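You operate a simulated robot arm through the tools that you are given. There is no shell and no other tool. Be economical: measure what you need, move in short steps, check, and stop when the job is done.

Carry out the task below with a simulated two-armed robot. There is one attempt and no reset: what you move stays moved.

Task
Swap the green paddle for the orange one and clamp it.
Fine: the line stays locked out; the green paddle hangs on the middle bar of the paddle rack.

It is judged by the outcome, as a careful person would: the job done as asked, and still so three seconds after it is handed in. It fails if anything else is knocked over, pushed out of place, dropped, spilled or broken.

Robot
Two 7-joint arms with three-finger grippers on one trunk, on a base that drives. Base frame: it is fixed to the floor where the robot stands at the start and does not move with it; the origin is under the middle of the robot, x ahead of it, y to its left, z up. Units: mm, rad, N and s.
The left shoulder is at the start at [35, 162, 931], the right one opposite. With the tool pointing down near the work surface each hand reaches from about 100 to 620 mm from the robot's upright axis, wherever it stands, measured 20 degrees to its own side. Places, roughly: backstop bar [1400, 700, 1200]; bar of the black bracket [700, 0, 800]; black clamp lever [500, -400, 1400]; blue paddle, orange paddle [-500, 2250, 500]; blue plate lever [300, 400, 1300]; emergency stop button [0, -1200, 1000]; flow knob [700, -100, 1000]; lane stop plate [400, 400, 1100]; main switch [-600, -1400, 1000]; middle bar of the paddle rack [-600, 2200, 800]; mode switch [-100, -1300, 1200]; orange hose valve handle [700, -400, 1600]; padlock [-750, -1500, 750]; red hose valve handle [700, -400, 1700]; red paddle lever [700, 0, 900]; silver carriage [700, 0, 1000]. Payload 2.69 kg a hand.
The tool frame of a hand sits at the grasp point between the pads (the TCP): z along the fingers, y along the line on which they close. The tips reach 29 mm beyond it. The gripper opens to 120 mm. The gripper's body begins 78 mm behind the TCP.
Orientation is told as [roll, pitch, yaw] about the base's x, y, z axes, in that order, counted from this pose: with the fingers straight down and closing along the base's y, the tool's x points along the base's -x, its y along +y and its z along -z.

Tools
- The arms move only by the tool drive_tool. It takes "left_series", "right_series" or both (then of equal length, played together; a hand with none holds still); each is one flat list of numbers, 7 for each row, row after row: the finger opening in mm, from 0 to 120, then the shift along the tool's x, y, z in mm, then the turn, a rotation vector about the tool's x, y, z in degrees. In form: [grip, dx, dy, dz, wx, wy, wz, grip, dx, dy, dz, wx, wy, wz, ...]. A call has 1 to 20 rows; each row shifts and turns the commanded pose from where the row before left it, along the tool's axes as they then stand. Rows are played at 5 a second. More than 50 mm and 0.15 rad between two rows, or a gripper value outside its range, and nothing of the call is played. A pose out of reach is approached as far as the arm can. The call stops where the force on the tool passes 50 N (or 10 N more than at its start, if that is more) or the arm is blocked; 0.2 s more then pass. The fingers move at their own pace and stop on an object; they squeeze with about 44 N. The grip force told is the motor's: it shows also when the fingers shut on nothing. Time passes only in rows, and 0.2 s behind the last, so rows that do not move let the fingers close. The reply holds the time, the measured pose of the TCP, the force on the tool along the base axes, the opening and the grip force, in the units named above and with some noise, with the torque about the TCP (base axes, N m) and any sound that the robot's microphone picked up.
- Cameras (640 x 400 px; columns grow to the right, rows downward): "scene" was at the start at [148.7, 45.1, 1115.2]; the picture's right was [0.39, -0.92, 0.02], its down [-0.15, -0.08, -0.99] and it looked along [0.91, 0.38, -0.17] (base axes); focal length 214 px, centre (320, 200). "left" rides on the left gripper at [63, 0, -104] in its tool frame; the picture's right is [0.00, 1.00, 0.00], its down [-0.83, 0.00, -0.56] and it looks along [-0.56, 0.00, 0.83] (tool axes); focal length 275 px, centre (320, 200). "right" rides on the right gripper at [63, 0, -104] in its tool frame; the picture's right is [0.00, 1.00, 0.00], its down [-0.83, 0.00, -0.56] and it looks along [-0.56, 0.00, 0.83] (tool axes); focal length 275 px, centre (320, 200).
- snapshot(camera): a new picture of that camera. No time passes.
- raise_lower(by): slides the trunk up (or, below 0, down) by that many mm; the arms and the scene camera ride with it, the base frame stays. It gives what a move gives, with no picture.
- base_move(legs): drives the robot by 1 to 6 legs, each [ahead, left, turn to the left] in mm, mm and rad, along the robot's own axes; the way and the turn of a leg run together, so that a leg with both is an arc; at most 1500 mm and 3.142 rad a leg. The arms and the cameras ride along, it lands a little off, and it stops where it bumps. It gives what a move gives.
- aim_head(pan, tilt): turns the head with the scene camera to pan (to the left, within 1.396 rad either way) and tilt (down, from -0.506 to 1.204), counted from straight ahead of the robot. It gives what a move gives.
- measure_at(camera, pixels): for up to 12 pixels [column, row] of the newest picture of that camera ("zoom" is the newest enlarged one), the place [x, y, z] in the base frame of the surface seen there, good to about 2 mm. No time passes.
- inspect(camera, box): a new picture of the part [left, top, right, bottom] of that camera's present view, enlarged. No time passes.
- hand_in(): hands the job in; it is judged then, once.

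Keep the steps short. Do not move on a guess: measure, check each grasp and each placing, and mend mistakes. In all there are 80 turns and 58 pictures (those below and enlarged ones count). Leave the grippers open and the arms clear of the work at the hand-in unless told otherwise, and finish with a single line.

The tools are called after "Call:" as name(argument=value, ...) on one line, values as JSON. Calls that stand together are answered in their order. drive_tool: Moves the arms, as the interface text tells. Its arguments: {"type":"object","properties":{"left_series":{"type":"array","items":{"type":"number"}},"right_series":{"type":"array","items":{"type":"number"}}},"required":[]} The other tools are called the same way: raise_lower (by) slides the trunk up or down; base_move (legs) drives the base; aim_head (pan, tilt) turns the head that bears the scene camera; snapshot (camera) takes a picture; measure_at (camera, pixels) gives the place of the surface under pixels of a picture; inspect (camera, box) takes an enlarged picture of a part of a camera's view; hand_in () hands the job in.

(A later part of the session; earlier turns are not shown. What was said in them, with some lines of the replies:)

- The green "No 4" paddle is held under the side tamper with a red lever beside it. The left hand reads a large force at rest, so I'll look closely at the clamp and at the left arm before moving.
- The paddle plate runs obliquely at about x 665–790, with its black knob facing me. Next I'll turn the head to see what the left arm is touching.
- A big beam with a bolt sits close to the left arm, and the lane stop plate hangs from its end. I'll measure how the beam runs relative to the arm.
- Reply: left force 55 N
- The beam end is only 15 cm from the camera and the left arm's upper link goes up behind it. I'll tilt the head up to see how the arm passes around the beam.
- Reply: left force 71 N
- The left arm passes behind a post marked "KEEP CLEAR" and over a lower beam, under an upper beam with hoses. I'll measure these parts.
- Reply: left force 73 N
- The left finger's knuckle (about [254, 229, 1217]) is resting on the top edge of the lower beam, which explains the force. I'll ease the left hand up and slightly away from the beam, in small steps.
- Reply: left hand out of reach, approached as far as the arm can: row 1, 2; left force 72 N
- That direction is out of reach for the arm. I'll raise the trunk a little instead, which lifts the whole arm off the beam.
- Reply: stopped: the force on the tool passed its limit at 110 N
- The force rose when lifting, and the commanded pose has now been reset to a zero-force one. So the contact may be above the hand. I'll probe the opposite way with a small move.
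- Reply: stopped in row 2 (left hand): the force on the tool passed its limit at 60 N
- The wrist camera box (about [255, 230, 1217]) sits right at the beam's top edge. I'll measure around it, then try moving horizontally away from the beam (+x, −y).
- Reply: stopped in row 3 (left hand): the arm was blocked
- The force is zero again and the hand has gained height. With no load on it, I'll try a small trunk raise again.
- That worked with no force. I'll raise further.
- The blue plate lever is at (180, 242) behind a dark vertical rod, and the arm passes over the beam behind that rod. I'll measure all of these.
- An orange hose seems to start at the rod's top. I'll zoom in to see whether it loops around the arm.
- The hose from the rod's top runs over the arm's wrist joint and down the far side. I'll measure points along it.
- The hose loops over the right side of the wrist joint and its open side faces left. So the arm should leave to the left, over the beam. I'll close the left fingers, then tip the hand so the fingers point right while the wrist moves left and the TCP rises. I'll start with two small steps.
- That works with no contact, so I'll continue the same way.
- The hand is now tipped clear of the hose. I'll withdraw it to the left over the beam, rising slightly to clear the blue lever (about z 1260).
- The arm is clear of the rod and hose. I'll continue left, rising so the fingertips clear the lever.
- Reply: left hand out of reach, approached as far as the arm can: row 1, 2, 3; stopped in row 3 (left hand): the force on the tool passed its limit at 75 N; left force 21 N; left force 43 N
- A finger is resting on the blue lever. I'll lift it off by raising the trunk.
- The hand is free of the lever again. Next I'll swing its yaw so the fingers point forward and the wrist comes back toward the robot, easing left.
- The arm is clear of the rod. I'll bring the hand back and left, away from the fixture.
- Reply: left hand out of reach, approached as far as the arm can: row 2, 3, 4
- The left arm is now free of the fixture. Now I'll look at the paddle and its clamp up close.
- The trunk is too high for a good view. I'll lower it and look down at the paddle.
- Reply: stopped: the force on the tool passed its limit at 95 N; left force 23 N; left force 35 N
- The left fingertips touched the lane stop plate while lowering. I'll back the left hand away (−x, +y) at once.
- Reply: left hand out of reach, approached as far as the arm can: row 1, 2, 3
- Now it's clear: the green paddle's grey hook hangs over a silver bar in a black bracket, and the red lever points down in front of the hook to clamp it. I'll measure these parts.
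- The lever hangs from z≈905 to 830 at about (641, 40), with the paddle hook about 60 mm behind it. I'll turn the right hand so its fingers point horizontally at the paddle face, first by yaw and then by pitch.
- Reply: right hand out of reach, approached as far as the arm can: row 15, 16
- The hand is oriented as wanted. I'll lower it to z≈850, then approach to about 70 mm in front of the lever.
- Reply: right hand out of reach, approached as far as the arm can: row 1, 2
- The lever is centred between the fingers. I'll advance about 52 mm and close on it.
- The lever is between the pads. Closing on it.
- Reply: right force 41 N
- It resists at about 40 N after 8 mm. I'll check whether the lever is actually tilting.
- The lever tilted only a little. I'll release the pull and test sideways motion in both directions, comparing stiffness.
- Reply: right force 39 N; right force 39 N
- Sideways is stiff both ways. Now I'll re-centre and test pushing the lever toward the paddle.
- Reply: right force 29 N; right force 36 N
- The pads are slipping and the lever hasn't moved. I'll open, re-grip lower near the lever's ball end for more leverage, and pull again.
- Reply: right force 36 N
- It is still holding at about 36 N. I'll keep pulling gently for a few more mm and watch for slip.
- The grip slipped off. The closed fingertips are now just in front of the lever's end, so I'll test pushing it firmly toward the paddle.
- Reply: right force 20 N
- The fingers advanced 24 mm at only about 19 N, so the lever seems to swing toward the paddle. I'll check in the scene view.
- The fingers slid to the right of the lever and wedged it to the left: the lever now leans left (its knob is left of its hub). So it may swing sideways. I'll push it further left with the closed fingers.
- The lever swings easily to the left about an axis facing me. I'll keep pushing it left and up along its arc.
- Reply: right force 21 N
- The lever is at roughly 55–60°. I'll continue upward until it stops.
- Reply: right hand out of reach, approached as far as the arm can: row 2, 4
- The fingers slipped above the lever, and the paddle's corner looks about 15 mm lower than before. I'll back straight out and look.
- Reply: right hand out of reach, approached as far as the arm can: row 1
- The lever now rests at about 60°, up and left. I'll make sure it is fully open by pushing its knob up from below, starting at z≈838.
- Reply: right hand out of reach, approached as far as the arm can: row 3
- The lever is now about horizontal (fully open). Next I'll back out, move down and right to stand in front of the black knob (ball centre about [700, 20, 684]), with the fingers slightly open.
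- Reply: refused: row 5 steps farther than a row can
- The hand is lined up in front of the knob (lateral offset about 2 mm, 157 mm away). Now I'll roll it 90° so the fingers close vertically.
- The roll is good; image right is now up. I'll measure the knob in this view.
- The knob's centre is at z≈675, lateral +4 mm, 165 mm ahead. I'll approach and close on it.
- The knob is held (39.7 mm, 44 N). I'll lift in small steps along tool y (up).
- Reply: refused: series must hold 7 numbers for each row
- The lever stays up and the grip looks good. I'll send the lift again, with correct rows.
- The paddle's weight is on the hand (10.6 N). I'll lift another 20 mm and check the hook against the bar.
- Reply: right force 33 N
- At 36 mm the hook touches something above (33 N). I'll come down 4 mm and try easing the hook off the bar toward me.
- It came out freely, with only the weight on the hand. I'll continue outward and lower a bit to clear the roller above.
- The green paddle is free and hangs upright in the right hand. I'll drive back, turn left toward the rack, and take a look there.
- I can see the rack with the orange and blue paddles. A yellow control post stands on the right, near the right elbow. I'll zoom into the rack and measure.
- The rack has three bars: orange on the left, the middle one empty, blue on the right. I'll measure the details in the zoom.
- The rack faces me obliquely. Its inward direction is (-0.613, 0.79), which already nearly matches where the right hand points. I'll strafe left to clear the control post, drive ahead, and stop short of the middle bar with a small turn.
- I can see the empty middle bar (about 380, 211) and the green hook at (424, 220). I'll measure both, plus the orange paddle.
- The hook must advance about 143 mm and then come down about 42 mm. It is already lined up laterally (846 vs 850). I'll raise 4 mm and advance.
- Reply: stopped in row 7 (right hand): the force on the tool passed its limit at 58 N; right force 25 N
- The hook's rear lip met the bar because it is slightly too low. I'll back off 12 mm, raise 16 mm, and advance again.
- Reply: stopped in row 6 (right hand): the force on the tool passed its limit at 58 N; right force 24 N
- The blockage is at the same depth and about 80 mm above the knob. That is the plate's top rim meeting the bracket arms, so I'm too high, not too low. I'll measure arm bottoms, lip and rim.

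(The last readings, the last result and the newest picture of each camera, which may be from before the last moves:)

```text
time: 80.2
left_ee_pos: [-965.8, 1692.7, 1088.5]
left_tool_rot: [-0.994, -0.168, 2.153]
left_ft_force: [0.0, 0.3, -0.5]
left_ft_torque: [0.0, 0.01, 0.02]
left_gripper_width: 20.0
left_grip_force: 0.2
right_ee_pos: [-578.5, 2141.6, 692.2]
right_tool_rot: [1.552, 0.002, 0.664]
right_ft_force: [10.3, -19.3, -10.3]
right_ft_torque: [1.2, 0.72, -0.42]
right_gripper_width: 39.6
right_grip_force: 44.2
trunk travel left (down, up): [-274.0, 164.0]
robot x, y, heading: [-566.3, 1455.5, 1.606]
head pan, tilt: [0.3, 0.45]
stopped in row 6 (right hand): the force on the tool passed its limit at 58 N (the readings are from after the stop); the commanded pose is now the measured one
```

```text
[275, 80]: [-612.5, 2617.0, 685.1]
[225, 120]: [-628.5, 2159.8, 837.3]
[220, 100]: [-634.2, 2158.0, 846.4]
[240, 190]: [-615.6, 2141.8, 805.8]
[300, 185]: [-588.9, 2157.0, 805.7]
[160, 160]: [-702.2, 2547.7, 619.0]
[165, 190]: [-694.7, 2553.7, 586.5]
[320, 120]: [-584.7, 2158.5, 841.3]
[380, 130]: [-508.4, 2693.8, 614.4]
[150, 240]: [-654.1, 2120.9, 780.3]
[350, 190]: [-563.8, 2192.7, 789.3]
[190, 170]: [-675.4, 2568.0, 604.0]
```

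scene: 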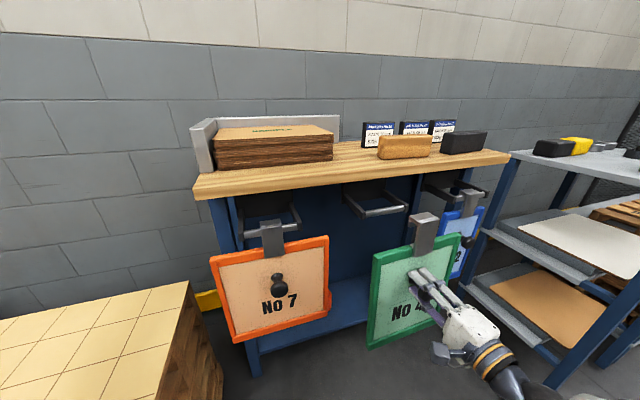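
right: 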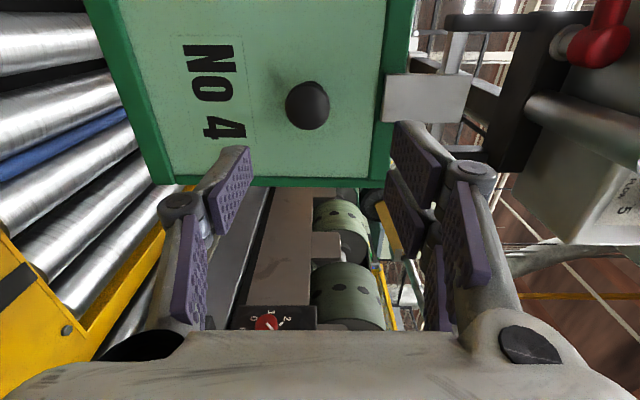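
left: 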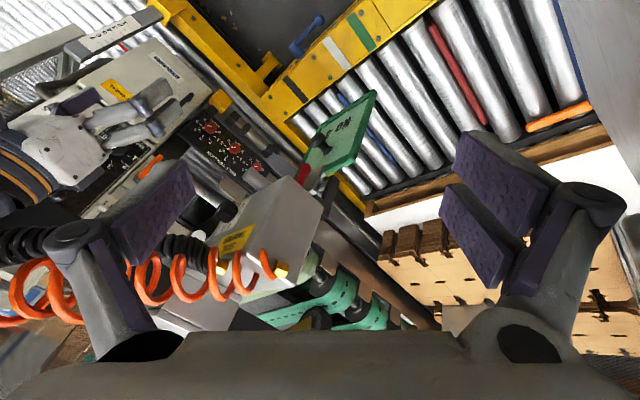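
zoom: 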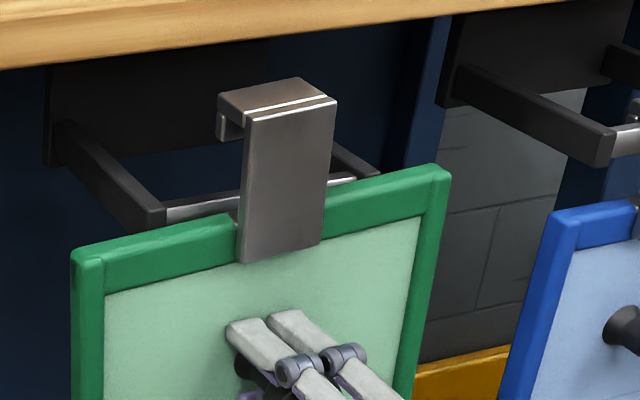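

The lip bottom is at about z 829 and the bar top at about 791, so there is plenty of room. I'll back off, come down to TCP z≈662 (rim below the bracket arms), and advance.

Call:
drive_tool(right_series=[0, 0, 0, -12, 0, 0, 0, 0, 0, -10, 0, 0, 0, 0, 0, 0, -10, 0, 0, 0, 0, 0, 0, -10, 0, 0, 0, 0, 0, 0, 0, 0, 0, 0, 0, 0, 0, 0, 10, 0, 0, 0, 0, 0, 0, 10, 0, 0, 0, 0, 0, 0, 9, 0, 0, 0, 0, 0, 0, 0, 0, 0, 0])

```text
time: 82.2
left_ee_pos: [-965.0, 1692.4, 1090.3]
left_tool_rot: [-0.993, -0.169, 2.154]
left_ft_force: [0.0, -0.1, 0.4]
left_ft_torque: [0.0, 0.0, -0.01]
left_gripper_width: 20.0
left_grip_force: 0.0
right_ee_pos: [-590.3, 2159.5, 663.2]
right_tool_rot: [1.557, 0.002, 0.662]
right_ft_force: [11.7, -10.8, -13.0]
right_ft_torque: [0.91, 0.91, 0.45]
right_gripper_width: 39.4
right_grip_force: 43.2
trunk travel left (down, up): [-274.0, 164.0]
robot x, y, heading: [-567.3, 1456.6, 1.599]
head pan, tilt: [0.3, 0.45]
```

Depth is reached (light contact with the bar). I'll ease back 3 mm and lower until the bar takes the weight.

Call:
drive_tool(right_series=[0, 0, 0, -3, 0, 0, 0, 0, 0, -7, 0, 0, 0, 0, 0, 0, -7, 0, 0, 0, 0, 0, 0, -5, 0, 0, 0, 0, 0, 0, -3, 0, 0, 0, 0, 0, 0, 0, 0, 0, 0, 0])

Call:
inspect(camera="scene", box=[345, 170, 445, 250])

```text
time: 83.5
left_ee_pos: [-967.0, 1693.6, 1088.8]
left_tool_rot: [-0.995, -0.167, 2.155]
left_ft_force: [1.0, -0.7, 0.1]
left_ft_torque: [0.0, -0.02, 0.0]
left_gripper_width: 20.0
left_grip_force: 0.0
right_ee_pos: [-588.5, 2156.0, 643.0]
right_tool_rot: [1.559, 0.001, 0.664]
right_ft_force: [1.7, -2.1, -8.9]
right_ft_torque: [0.07, 0.13, -0.03]
right_gripper_width: 38.9
right_grip_force: 43.7
trunk travel left (down, up): [-274.0, 164.0]
robot x, y, heading: [-566.7, 1455.8, 1.599]
head pan, tilt: [0.3, 0.45]
```

```text
5.00 times, centred on (395, 210) of scene
```

zoom: 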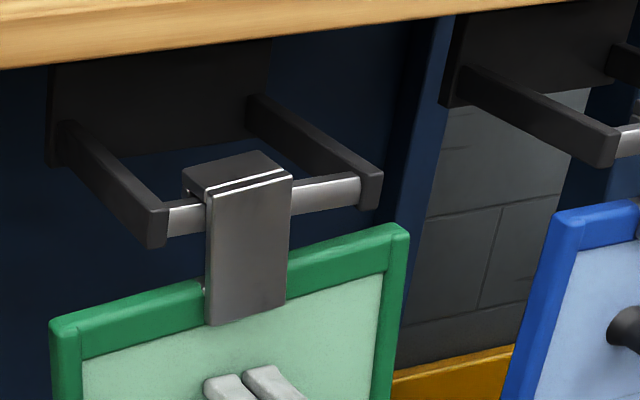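

The hook sits over the middle bar. I'll lower the last few mm until unloaded, open, retreat 75 mm, and slide left to face the orange knob (300 mm along the rack), then look.

Call:
drive_tool(right_series=[0, 0, -3, 0, 0, 0, 0, 0, 0, -3, 0, 0, 0, 0, 0, 0, -2, 0, 0, 0, 0, 70, 0, 0, 0, 0, 0, 0, 70, 0, 0, 0, 0, 0, 0, 70, 0, 0, 0, 0, 0, 0])

Call:
drive_tool(right_series=[70, 0, 0, -25, 0, 0, 0, 70, 0, 0, -25, 0, 0, 0, 70, 0, 0, -30, 0, 0, 0, 70, 43, 0, 0, 0, 0, 0, 70, 43, 0, 0, 0, 0, 0, 70, 43, 0, 0, 0, 0, 0, 70, 43, 0, 0, 0, 0, 0, 70, 43, 0, 0, 0, 0, 0, 70, 43, 0, 0, 0, 0, 0, 70, 42, 0, 0, 0, 0, 0, 70, 0, 0, 0, 0, 0, 0])

Call:
snapshot(camera="right")

Call:
snapshot(camera="scene")

```text
time: 85.0
left_ee_pos: [-965.9, 1693.0, 1088.5]
left_tool_rot: [-0.992, -0.168, 2.154]
left_ft_force: [-0.2, -0.3, 0.9]
left_ft_torque: [0.0, -0.01, 0.01]
left_gripper_width: 19.8
left_grip_force: 0.1
right_ee_pos: [-588.7, 2155.1, 635.2]
right_tool_rot: [1.557, 0.001, 0.664]
right_ft_force: [0.1, 0.0, -0.3]
right_ft_torque: [-0.03, 0.0, 0.0]
right_gripper_width: 70.2
right_grip_force: 0.2
trunk travel left (down, up): [-274.0, 164.0]
robot x, y, heading: [-568.1, 1458.5, 1.6]
head pan, tilt: [0.3, 0.45]
```

```text
time: 87.3
left_ee_pos: [-966.7, 1694.8, 1088.4]
left_tool_rot: [-0.994, -0.17, 2.153]
left_ft_force: [-0.1, 0.2, -0.5]
left_ft_torque: [0.0, -0.01, -0.02]
left_gripper_width: 20.0
left_grip_force: 0.0
right_ee_pos: [-778.2, 1906.8, 636.3]
right_tool_rot: [1.557, 0.002, 0.664]
right_ft_force: [-0.9, -0.1, -0.1]
right_ft_torque: [0.0, -0.01, -0.02]
right_gripper_width: 69.9
right_grip_force: 0.0
trunk travel left (down, up): [-274.0, 164.0]
robot x, y, heading: [-567.4, 1457.3, 1.604]
head pan, tilt: [0.3, 0.45]
```

```text
6 pictures are left
```

right: 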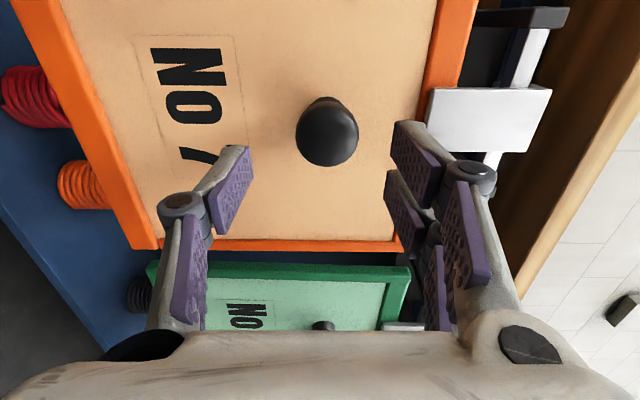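

```text
5 pictures are left
```

scene: 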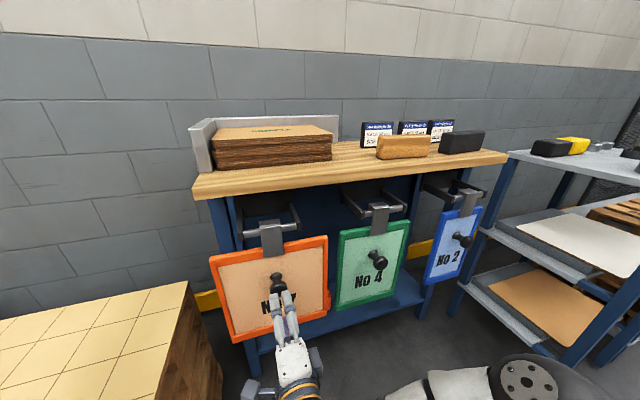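

Green hangs on the middle bar. The orange knob is centred (col 327, row 132, as predicted for alignment). I'll advance 80 mm, close, and lift 28 mm.

Call:
drive_tool(right_series=[70, 0, 2, 30, 0, 0, 0, 70, 0, 0, 30, 0, 0, 0, 70, 0, 0, 20, 0, 0, 0, 0, 0, 0, 0, 0, 0, 0, 0, 0, 0, 0, 0, 0, 0, 0, 0, 0, 0, 0, 0, 0])

Call:
drive_tool(right_series=[0, 0, 8, 0, 0, 0, 0, 0, 0, 8, 0, 0, 0, 0, 0, 0, 8, 0, 0, 0, 0, 0, 0, 4, 0, 0, 0, 0, 0, 0, 0, 0, 0, 0, 0])

```text
time: 88.8
left_ee_pos: [-966.1, 1692.6, 1089.2]
left_tool_rot: [-0.992, -0.17, 2.154]
left_ft_force: [0.5, -0.3, 0.0]
left_ft_torque: [-0.03, 0.0, -0.01]
left_gripper_width: 19.9
left_grip_force: 0.2
right_ee_pos: [-826.4, 1970.6, 639.5]
right_tool_rot: [1.565, 0.002, 0.663]
right_ft_force: [-4.1, 6.9, 23.9]
right_ft_torque: [-0.38, -0.18, -0.13]
right_gripper_width: 40.1
right_grip_force: 43.8
trunk travel left (down, up): [-274.0, 164.0]
robot x, y, heading: [-567.9, 1455.6, 1.606]
head pan, tilt: [0.3, 0.45]
```

```text
time: 90.0
left_ee_pos: [-967.8, 1693.4, 1088.6]
left_tool_rot: [-0.993, -0.167, 2.154]
left_ft_force: [-0.4, -0.1, 0.5]
left_ft_torque: [0.01, -0.02, 0.01]
left_gripper_width: 20.0
left_grip_force: 0.1
right_ee_pos: [-826.0, 1968.7, 664.4]
right_tool_rot: [1.555, 0.001, 0.664]
right_ft_force: [3.1, -4.8, -14.2]
right_ft_torque: [0.13, 0.09, -0.11]
right_gripper_width: 39.7
right_grip_force: 44.4
trunk travel left (down, up): [-274.0, 164.0]
robot x, y, heading: [-569.2, 1461.6, 1.604]
head pan, tilt: [0.3, 0.45]
```

Orange is held and lifted. I'll raise 4 mm more, back it off the bar 100 mm, slide right to the carrying pose, then drive back the way I came and turn to face the machine, stopping short.

Call:
drive_tool(right_series=[0, 0, 4, 0, 0, 0, 0, 0, 0, 0, -15, 0, 0, 0, 0, 0, 0, -15, 0, 0, 0, 0, 0, 0, -20, 0, 0, 0, 0, 0, 0, -25, 0, 0, 0, 0, 0, 0, -25, 0, 0, 0, 0, 0, 0, 0, 0, 0, 0])

Call:
drive_tool(right_series=[0, -43, 0, 0, 0, 0, 0, 0, -43, 0, 0, 0, 0, 0, 0, -43, 0, 0, 0, 0, 0, 0, -43, 0, 0, 0, 0, 0, 0, -43, 0, 0, 0, 0, 0, 0, -43, 0, 0, 0, 0, 0, 0, -42, 0, 0, 0, 0, 0, 0, 0, 0, -25, 0, 0, 0, 0, 0, 0, 0, 0, 0, 0])

Call:
base_move(legs=[[-458, 237, 0], [-1000, 0, 0], [0, 0, -1.585], [500, 0, 0]])

Call:
aim_head(pan=0.1, tilt=0.45)

```text
time: 91.5
left_ee_pos: [-967.7, 1694.0, 1088.5]
left_tool_rot: [-0.994, -0.167, 2.153]
left_ft_force: [-0.6, 0.7, 0.5]
left_ft_torque: [-0.02, 0.0, -0.03]
left_gripper_width: 20.1
left_grip_force: 0.1
right_ee_pos: [-763.2, 1892.4, 670.6]
right_tool_rot: [1.557, 0.003, 0.664]
right_ft_force: [-1.0, -0.1, -11.8]
right_ft_torque: [-0.36, -0.22, -0.02]
right_gripper_width: 39.4
right_grip_force: 44.3
trunk travel left (down, up): [-274.0, 164.0]
robot x, y, heading: [-569.8, 1456.3, 1.602]
head pan, tilt: [0.3, 0.45]
```

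```text
time: 93.5
left_ee_pos: [-967.4, 1693.6, 1087.7]
left_tool_rot: [-0.993, -0.168, 2.152]
left_ft_force: [-0.6, 0.4, -1.4]
left_ft_torque: [0.01, 0.02, 0.01]
left_gripper_width: 20.1
left_grip_force: 0.0
right_ee_pos: [-512.3, 2058.7, 671.0]
right_tool_rot: [1.554, 0.001, 0.663]
right_ft_force: [0.3, 0.8, -12.8]
right_ft_torque: [-0.37, -0.24, 0.0]
right_gripper_width: 39.3
right_grip_force: 43.8
trunk travel left (down, up): [-274.0, 164.0]
robot x, y, heading: [-571.3, 1457.2, 1.606]
head pan, tilt: [0.3, 0.45]
```

```text
time: 107.7
left_ee_pos: [-18.1, 395.4, 1087.8]
left_tool_rot: [-0.994, -0.169, 0.565]
left_ft_force: [0.1, -0.2, -0.4]
left_ft_torque: [-0.01, 0.0, -0.02]
left_gripper_width: 20.1
left_grip_force: 0.2
right_ee_pos: [336.1, -67.4, 671.2]
right_tool_rot: [1.554, 0.003, -0.928]
right_ft_force: [0.1, 0.1, -12.3]
right_ft_torque: [-0.24, 0.38, 0.04]
right_gripper_width: 39.6
right_grip_force: 44.0
trunk travel left (down, up): [-274.0, 164.0]
robot x, y, heading: [-266.6, 0.5, 0.013]
head pan, tilt: [0.3, 0.45]
```

```text
time: 108.5
left_ee_pos: [-20.4, 394.1, 1089.2]
left_tool_rot: [-0.993, -0.167, 0.564]
left_ft_force: [0.1, 0.4, -0.1]
left_ft_torque: [0.02, 0.01, -0.04]
left_gripper_width: 19.8
left_grip_force: 0.1
right_ee_pos: [335.9, -66.2, 670.4]
right_tool_rot: [1.555, 0.004, -0.926]
right_ft_force: [0.6, -0.2, -12.0]
right_ft_torque: [-0.23, 0.42, 0.02]
right_gripper_width: 39.7
right_grip_force: 44.9
trunk travel left (down, up): [-274.0, 164.0]
robot x, y, heading: [-262.3, 2.2, 0.016]
head pan, tilt: [0.099, 0.45]
```

The robot is back in line. I'll drive the last 250 mm, then measure the orange hook against the bar.

Call:
base_move(legs=[[250, 0, 0]])

Call:
drive_tool(right_series=[0, 5, 12, 0, 0, 0, 0, 0, 0, 12, 0, 0, 0, 0, 0, 0, 12, 0, 0, 0, 0, 0, 0, 0, 0, 0, 0, 0])

Call:
inspect(camera="scene", box=[270, 100, 430, 200])

```text
time: 110.3
left_ee_pos: [228.6, 397.3, 1088.2]
left_tool_rot: [-0.993, -0.167, 0.566]
left_ft_force: [0.9, -0.8, -0.4]
left_ft_torque: [0.01, -0.01, -0.02]
left_gripper_width: 20.0
left_grip_force: 0.1
right_ee_pos: [584.8, -64.1, 670.0]
right_tool_rot: [1.555, 0.004, -0.924]
right_ft_force: [-0.6, 0.1, -12.6]
right_ft_torque: [-0.27, 0.4, -0.01]
right_gripper_width: 39.7
right_grip_force: 44.5
trunk travel left (down, up): [-274.0, 164.0]
robot x, y, heading: [-14.8, 5.8, 0.011]
head pan, tilt: [0.099, 0.45]
```

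```text
time: 111.3
left_ee_pos: [228.2, 398.4, 1088.4]
left_tool_rot: [-0.993, -0.169, 0.567]
left_ft_force: [-0.1, -0.1, 0.3]
left_ft_torque: [0.0, 0.01, 0.01]
left_gripper_width: 20.0
left_grip_force: 0.1
right_ee_pos: [582.0, -59.6, 706.0]
right_tool_rot: [1.552, 0.003, -0.924]
right_ft_force: [0.1, 0.0, -10.6]
right_ft_torque: [-0.23, 0.37, 0.01]
right_gripper_width: 39.4
right_grip_force: 43.9
trunk travel left (down, up): [-274.0, 164.0]
robot x, y, heading: [-19.3, 3.1, 0.013]
head pan, tilt: [0.099, 0.45]
```

```text
4.00 times, centred on (350, 150) of scene
```

zoom: 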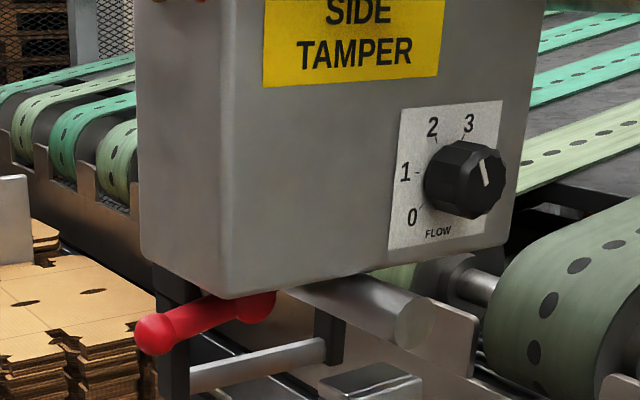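

The bar is visible from (190, 375) to (325, 345) and the orange hook top is at (370, 382). Measuring.

Call:
measure_at(camera="zoom", pixels=[[200, 377], [255, 366], [315, 353], [360, 392], [375, 397], [340, 385], [405, 382], [150, 335], [172, 385], [330, 330], [375, 372]])

```text
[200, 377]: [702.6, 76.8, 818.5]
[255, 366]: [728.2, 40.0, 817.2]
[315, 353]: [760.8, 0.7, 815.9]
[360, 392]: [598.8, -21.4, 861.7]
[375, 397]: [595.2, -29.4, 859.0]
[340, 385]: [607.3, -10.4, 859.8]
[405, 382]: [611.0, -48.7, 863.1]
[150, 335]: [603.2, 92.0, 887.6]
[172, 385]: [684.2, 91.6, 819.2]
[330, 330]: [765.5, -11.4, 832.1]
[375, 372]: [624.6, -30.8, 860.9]
```

The hook needs to shift 14 mm right and advance about 140–150 mm. Its height is right (26 mm of lift). I'll shift and advance.

Call:
drive_tool(right_series=[0, -14, 1, 0, 0, 0, 0, 0, 0, 0, 30, 0, 0, 0, 0, 0, 0, 30, 0, 0, 0, 0, 0, 0, 30, 0, 0, 0, 0, 0, 0, 25, 0, 0, 0, 0, 0, 0, 15, 0, 0, 0, 0, 0, 0, 8, 0, 0, 0, 0, 0, 0, 0, 0, 0, 0])

Call:
drive_tool(right_series=[0, 0, 0, 4, 0, 0, 0, 0, 0, 0, 4, 0, 0, 0, 0, 0, 0, 3, 0, 0, 0, 0, 0, 0, 0, 0, 0, 0])

```text
time: 113.1
left_ee_pos: [229.5, 399.0, 1088.6]
left_tool_rot: [-0.993, -0.167, 0.565]
left_ft_force: [0.3, 0.1, 0.8]
left_ft_torque: [0.0, 0.02, 0.02]
left_gripper_width: 20.2
left_grip_force: 0.1
right_ee_pos: [700.7, 13.7, 705.6]
right_tool_rot: [1.554, 0.004, -0.923]
right_ft_force: [-0.5, -1.4, -11.8]
right_ft_torque: [-0.22, 0.39, -0.03]
right_gripper_width: 39.2
right_grip_force: 43.5
trunk travel left (down, up): [-274.0, 164.0]
robot x, y, heading: [-15.5, 3.6, 0.014]
head pan, tilt: [0.099, 0.45]
```

```text
time: 114.1
left_ee_pos: [228.4, 398.9, 1089.8]
left_tool_rot: [-0.993, -0.167, 0.564]
left_ft_force: [-0.2, -0.1, -0.9]
left_ft_torque: [0.01, 0.01, 0.01]
left_gripper_width: 19.9
left_grip_force: 0.0
right_ee_pos: [707.3, 20.1, 704.3]
right_tool_rot: [1.556, 0.003, -0.924]
right_ft_force: [-3.8, -6.0, -14.3]
right_ft_torque: [0.35, -0.13, 0.13]
right_gripper_width: 39.1
right_grip_force: 44.5
trunk travel left (down, up): [-274.0, 164.0]
robot x, y, heading: [-13.5, 5.5, 0.013]
head pan, tilt: [0.099, 0.45]
```

Light contact at the right depth. I'll lower until the bar takes the weight and watch the height; fully hung should be about z 680.

Call:
drive_tool(right_series=[0, 0, -6, 1, 0, 0, 0, 0, 0, -6, 0, 0, 0, 0, 0, 0, -6, 0, 0, 0, 0, 0, 0, -5, 0, 0, 0, 0, 0, 0, -4, 0, 0, 0, 0, 0, 0, 0, 0, 0, 0, 0])

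Call:
inspect(camera="scene", box=[280, 130, 400, 230])

Call:
measure_at(camera="zoom", pixels=[[180, 130], [200, 130], [220, 130], [240, 130], [260, 130], [280, 130], [150, 170], [180, 180], [200, 180], [220, 180], [240, 180], [260, 180]])

```text
time: 115.5
left_ee_pos: [228.2, 397.7, 1087.0]
left_tool_rot: [-0.993, -0.168, 0.566]
left_ft_force: [-0.6, -0.5, -0.2]
left_ft_torque: [-0.02, 0.01, -0.02]
left_gripper_width: 20.2
left_grip_force: 0.1
right_ee_pos: [708.9, 20.1, 678.5]
right_tool_rot: [1.554, 0.003, -0.925]
right_ft_force: [-4.9, -3.3, -11.2]
right_ft_torque: [0.35, -0.32, 0.17]
right_gripper_width: 39.4
right_grip_force: 43.9
trunk travel left (down, up): [-274.0, 164.0]
robot x, y, heading: [-14.2, 4.8, 0.013]
head pan, tilt: [0.099, 0.45]
```

```text
4.00 times, centred on (340, 180) of scene
```

zoom: 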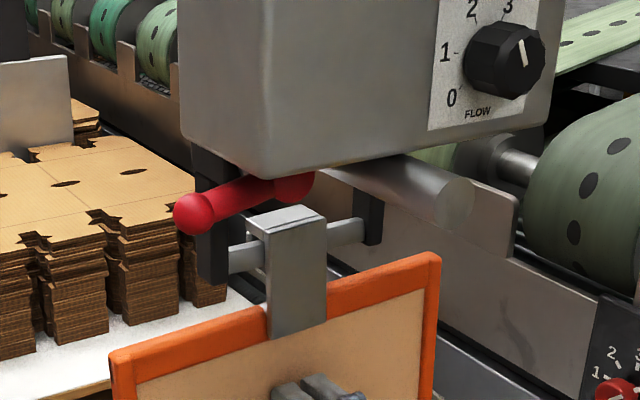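

```text
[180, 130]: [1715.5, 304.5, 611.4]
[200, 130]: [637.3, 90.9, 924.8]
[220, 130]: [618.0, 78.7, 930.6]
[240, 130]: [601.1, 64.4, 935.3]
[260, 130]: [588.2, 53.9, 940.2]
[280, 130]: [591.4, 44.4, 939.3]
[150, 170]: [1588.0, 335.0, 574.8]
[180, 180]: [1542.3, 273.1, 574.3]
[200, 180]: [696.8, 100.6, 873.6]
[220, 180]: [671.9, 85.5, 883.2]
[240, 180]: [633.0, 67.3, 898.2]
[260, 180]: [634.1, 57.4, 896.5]
```

The orange hook is over the bar. I'll lower the last few mm, open, back away 140 mm, then move left, and up beside the lever knob (lateral 291, z 925) with the fingers closed.

Call:
drive_tool(right_series=[0, 0, -2, 0, 0, 0, 0, 0, 0, -2, 0, 0, 0, 0, 0, 0, -2, 0, 0, 0, 0, 0, 0, 0, 0, 0, 0, 0])

Call:
drive_tool(right_series=[70, 0, 0, 0, 0, 0, 0, 70, 0, 0, 0, 0, 0, 0, 70, 0, 0, -20, 0, 0, 0, 70, 0, 0, -40, 0, 0, 0, 70, 0, 0, -40, 0, 0, 0, 70, 0, 0, -40, 0, 0, 0, 0, 41, 0, 0, 0, 0, 0, 0, 41, 0, 0, 0, 0, 0, 0, 40, 0, 0, 0, 0, 0, 0, 0, 42, 0, 0, 0, 0, 0, 0, 42, 0, 0, 0, 0, 0, 0, 42, 0, 0, 0, 0, 0, 0, 42, 0, 0, 0, 0, 0, 0, 42, 0, 0, 0, 0, 0, 0, 42, 0, 0, 0, 0, 0, 0, 0, 0, 0, 0, 0])

Call:
inspect(camera="scene", box=[260, 120, 400, 260])

Call:
measure_at(camera="zoom", pixels=[[205, 205], [215, 205], [225, 200], [290, 190], [250, 215], [300, 200], [310, 200], [320, 205], [300, 260], [330, 270]])

```text
time: 116.5
left_ee_pos: [226.2, 398.6, 1089.0]
left_tool_rot: [-0.994, -0.168, 0.564]
left_ft_force: [0.0, 0.2, -0.3]
left_ft_torque: [0.0, -0.02, -0.04]
left_gripper_width: 20.0
left_grip_force: 0.1
right_ee_pos: [708.0, 20.6, 675.5]
right_tool_rot: [1.562, 0.002, -0.925]
right_ft_force: [-1.8, -0.2, 6.4]
right_ft_torque: [0.66, -0.1, 0.07]
right_gripper_width: 39.3
right_grip_force: 44.3
trunk travel left (down, up): [-274.0, 164.0]
robot x, y, heading: [-12.0, 8.7, 0.015]
head pan, tilt: [0.099, 0.45]
```

```text
time: 119.9
left_ee_pos: [226.7, 398.1, 1089.2]
left_tool_rot: [-0.994, -0.169, 0.566]
left_ft_force: [-0.3, -1.0, -0.2]
left_ft_torque: [-0.01, 0.01, 0.01]
left_gripper_width: 20.1
left_grip_force: 0.1
right_ee_pos: [526.7, 35.9, 927.1]
right_tool_rot: [1.555, 0.003, -0.925]
right_ft_force: [-0.1, -0.4, 0.8]
right_ft_torque: [-0.02, 0.0, 0.04]
right_gripper_width: 0.1
right_grip_force: 28.1
trunk travel left (down, up): [-274.0, 164.0]
robot x, y, heading: [-14.1, 3.9, 0.012]
head pan, tilt: [0.099, 0.45]
```

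```text
2.86 times, centred on (330, 190) of scene
```

zoom: 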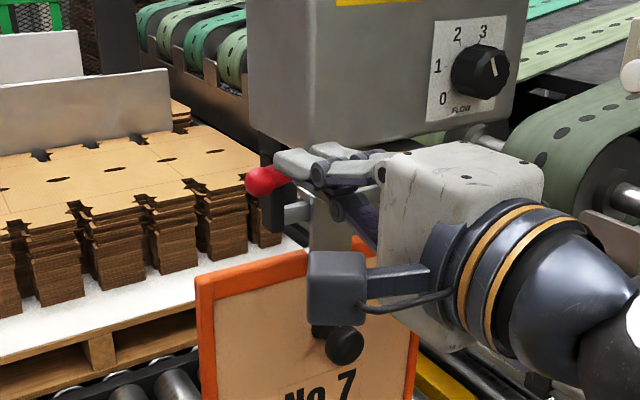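

```text
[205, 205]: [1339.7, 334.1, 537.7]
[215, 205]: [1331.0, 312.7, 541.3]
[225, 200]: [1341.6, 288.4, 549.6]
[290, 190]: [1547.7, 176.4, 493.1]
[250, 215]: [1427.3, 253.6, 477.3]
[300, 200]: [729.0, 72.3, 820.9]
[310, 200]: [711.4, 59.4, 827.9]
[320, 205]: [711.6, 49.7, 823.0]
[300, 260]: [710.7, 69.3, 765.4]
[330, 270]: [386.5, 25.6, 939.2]
```

Orange hangs on the bar, seated (the bar pushed back 6 N). The closed fingers are level beside the box at the lever knob. I'll advance 85 mm over the knob and press it down and right along its arc.

Call:
drive_tool(right_series=[0, 0, 0, 30, 0, 0, 0, 0, 0, 0, 30, 0, 0, 0, 0, 0, 0, 25, 0, 0, 0, 0, 0, 0, 0, 0, 0, 0])

Call:
drive_tool(right_series=[0, 0, -12, 0, 0, 0, 0, 0, 0, -12, 0, 0, 0, 0, 0, 0, -8, 0, 0, 0, 0, 0, 0, -7, 0, 0, 0, 0, 0, -3.5, -11, 0, 0, 0, 0, 0, -3.5, -11, 0, 0, 0, 0, 0, -7, -8.5, 0, 0, 0, 0, 0, -7, -8.5, 0, 0, 0, 0, 0, -9.5, -6, 0, 0, 0, 0, 0, -9.5, -6, 0, 0, 0, 0, 0, -6, -2, 0, 0, 0, 0, 0, -4, 0, 0, 0, 0, 0, 0, 0, 0, 0, 0, 0, 0])

```text
time: 120.9
left_ee_pos: [227.7, 399.1, 1087.6]
left_tool_rot: [-0.994, -0.17, 0.566]
left_ft_force: [-0.1, -0.5, 0.0]
left_ft_torque: [-0.01, -0.05, -0.01]
left_gripper_width: 19.8
left_grip_force: 0.1
right_ee_pos: [593.6, 86.6, 926.7]
right_tool_rot: [1.554, 0.002, -0.925]
right_ft_force: [-0.2, -0.3, -0.6]
right_ft_torque: [-0.04, 0.02, -0.01]
right_gripper_width: 0.0
right_grip_force: 28.4
trunk travel left (down, up): [-274.0, 164.0]
robot x, y, heading: [-15.3, 5.3, 0.017]
head pan, tilt: [0.099, 0.45]
```

```text
time: 123.7
left_ee_pos: [223.9, 403.3, 1087.8]
left_tool_rot: [-1.0, -0.17, 0.567]
left_ft_force: [0.1, 0.3, 0.1]
left_ft_torque: [0.02, 0.02, 0.01]
left_gripper_width: 19.9
left_grip_force: 0.0
right_ee_pos: [617.4, 53.7, 834.9]
right_tool_rot: [1.554, -0.001, -0.909]
right_ft_force: [-26.4, 32.2, 6.9]
right_ft_torque: [0.19, -0.63, 0.84]
right_gripper_width: 0.0
right_grip_force: 28.3
trunk travel left (down, up): [-274.0, 164.0]
robot x, y, heading: [-15.5, 8.1, 0.016]
head pan, tilt: [0.099, 0.45]
```

The lever came down and now resists at about 42 N near vertical. I'll look, using one of my last two pictures.

Call:
drive_tool(right_series=[0, -3, 0, 0, 0, 0, 0, 0, -3, 0, 0, 0, 0, 0, 0, 0, 0, 0, 0, 0, 0])

Call:
inspect(camera="scene", box=[280, 130, 380, 230])

```text
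time: 124.2
left_ee_pos: [225.6, 399.2, 1088.5]
left_tool_rot: [-0.992, -0.168, 0.568]
left_ft_force: [0.0, 0.2, 0.2]
left_ft_torque: [0.03, 0.02, -0.03]
left_gripper_width: 19.9
left_grip_force: 0.1
right_ee_pos: [618.3, 54.4, 834.0]
right_tool_rot: [1.554, 0.002, -0.891]
right_ft_force: [-6.7, 9.4, 2.6]
right_ft_torque: [0.1, -0.2, 0.27]
right_gripper_width: 0.0
right_grip_force: 29.1
trunk travel left (down, up): [-274.0, 164.0]
robot x, y, heading: [-13.0, 8.6, 0.011]
head pan, tilt: [0.099, 0.45]
stopped in row 2 (right hand): the force on the tool passed its limit at 53 N (the readings are from after the stop); the commanded pose is now the measured one
```

```text
4.00 times, centred on (330, 180) of scene
```

zoom: 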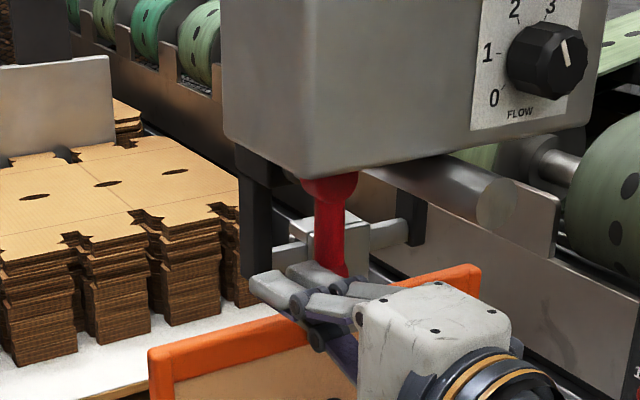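

The lever is vertical against its stop, as it was at the start. I'll ease off left, back away, open both grippers, and take a last check picture.

Call:
drive_tool(right_series=[0, 6, 0, 0, 0, 0, 0, 0, 6, 0, -20, 0, 0, 0, 0, 0, 0, -40, 0, 0, 0, 0, 0, 0, -40, 0, 0, 0, 60, 0, 0, -20, 0, 0, 0, 80, 0, 0, 0, 0, 0, 0, 80, 0, 0, 0, 0, 0, 0])

Call:
drive_tool(left_series=[60, 0, 0, 0, 0, 0, 0, 60, 0, 0, 0, 0, 0, 0])

Call:
base_move(legs=[[-150, 0, 0]])

Call:
snapshot(camera="scene")

```text
time: 125.8
left_ee_pos: [226.9, 399.4, 1089.5]
left_tool_rot: [-0.993, -0.168, 0.565]
left_ft_force: [-0.1, -0.5, 0.7]
left_ft_torque: [-0.02, 0.0, -0.02]
left_gripper_width: 19.8
left_grip_force: 0.1
right_ee_pos: [519.2, -12.2, 835.4]
right_tool_rot: [1.55, -0.001, -0.9]
right_ft_force: [0.2, -0.7, 0.6]
right_ft_torque: [0.02, 0.02, 0.0]
right_gripper_width: 80.1
right_grip_force: 0.0
trunk travel left (down, up): [-274.0, 164.0]
robot x, y, heading: [-14.2, 6.9, 0.014]
head pan, tilt: [0.099, 0.45]
```

```text
time: 126.4
left_ee_pos: [227.2, 398.8, 1089.5]
left_tool_rot: [-0.994, -0.168, 0.565]
left_ft_force: [0.7, 0.1, 0.5]
left_ft_torque: [0.0, -0.02, -0.02]
left_gripper_width: 59.9
left_grip_force: 0.1
right_ee_pos: [519.5, -13.9, 835.7]
right_tool_rot: [1.552, 0.003, -0.902]
right_ft_force: [0.2, -0.9, -0.7]
right_ft_torque: [-0.02, 0.04, -0.01]
right_gripper_width: 80.2
right_grip_force: 0.0
trunk travel left (down, up): [-274.0, 164.0]
robot x, y, heading: [-14.1, 8.3, 0.018]
head pan, tilt: [0.099, 0.45]
```

```text
time: 127.8
left_ee_pos: [77.9, 397.0, 1088.6]
left_tool_rot: [-0.994, -0.169, 0.565]
left_ft_force: [0.1, -0.5, 1.1]
left_ft_torque: [-0.01, 0.02, 0.02]
left_gripper_width: 60.1
left_grip_force: 0.1
right_ee_pos: [370.4, -14.9, 835.9]
right_tool_rot: [1.554, 0.0, -0.902]
right_ft_force: [0.2, 0.5, 1.0]
right_ft_torque: [0.03, 0.01, -0.03]
right_gripper_width: 79.8
right_grip_force: 0.0
trunk travel left (down, up): [-274.0, 164.0]
robot x, y, heading: [-163.3, 3.3, 0.015]
head pan, tilt: [0.099, 0.45]
```

```text
0 pictures are left
```

scene: 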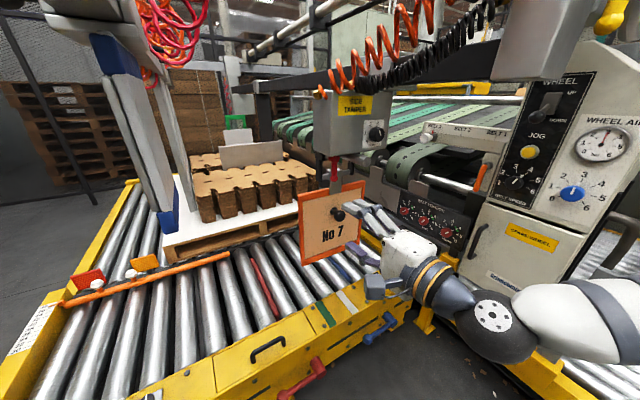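

The orange "No 7" paddle hangs straight in the carriage with the red lever down. The green paddle is on the middle rack bar, both grippers are open and the arms are clear, so I'm handing in.

Call:
hand_in()

```text
The job is handed in.
```

The orange No 7 paddle is hung and clamped in the carriage, the green No 4 paddle is on the middle rack bar, and I never touched the lockout; the left hand did press on the beam, blue plate lever and lane stop plate while I freed it, with no visible change.
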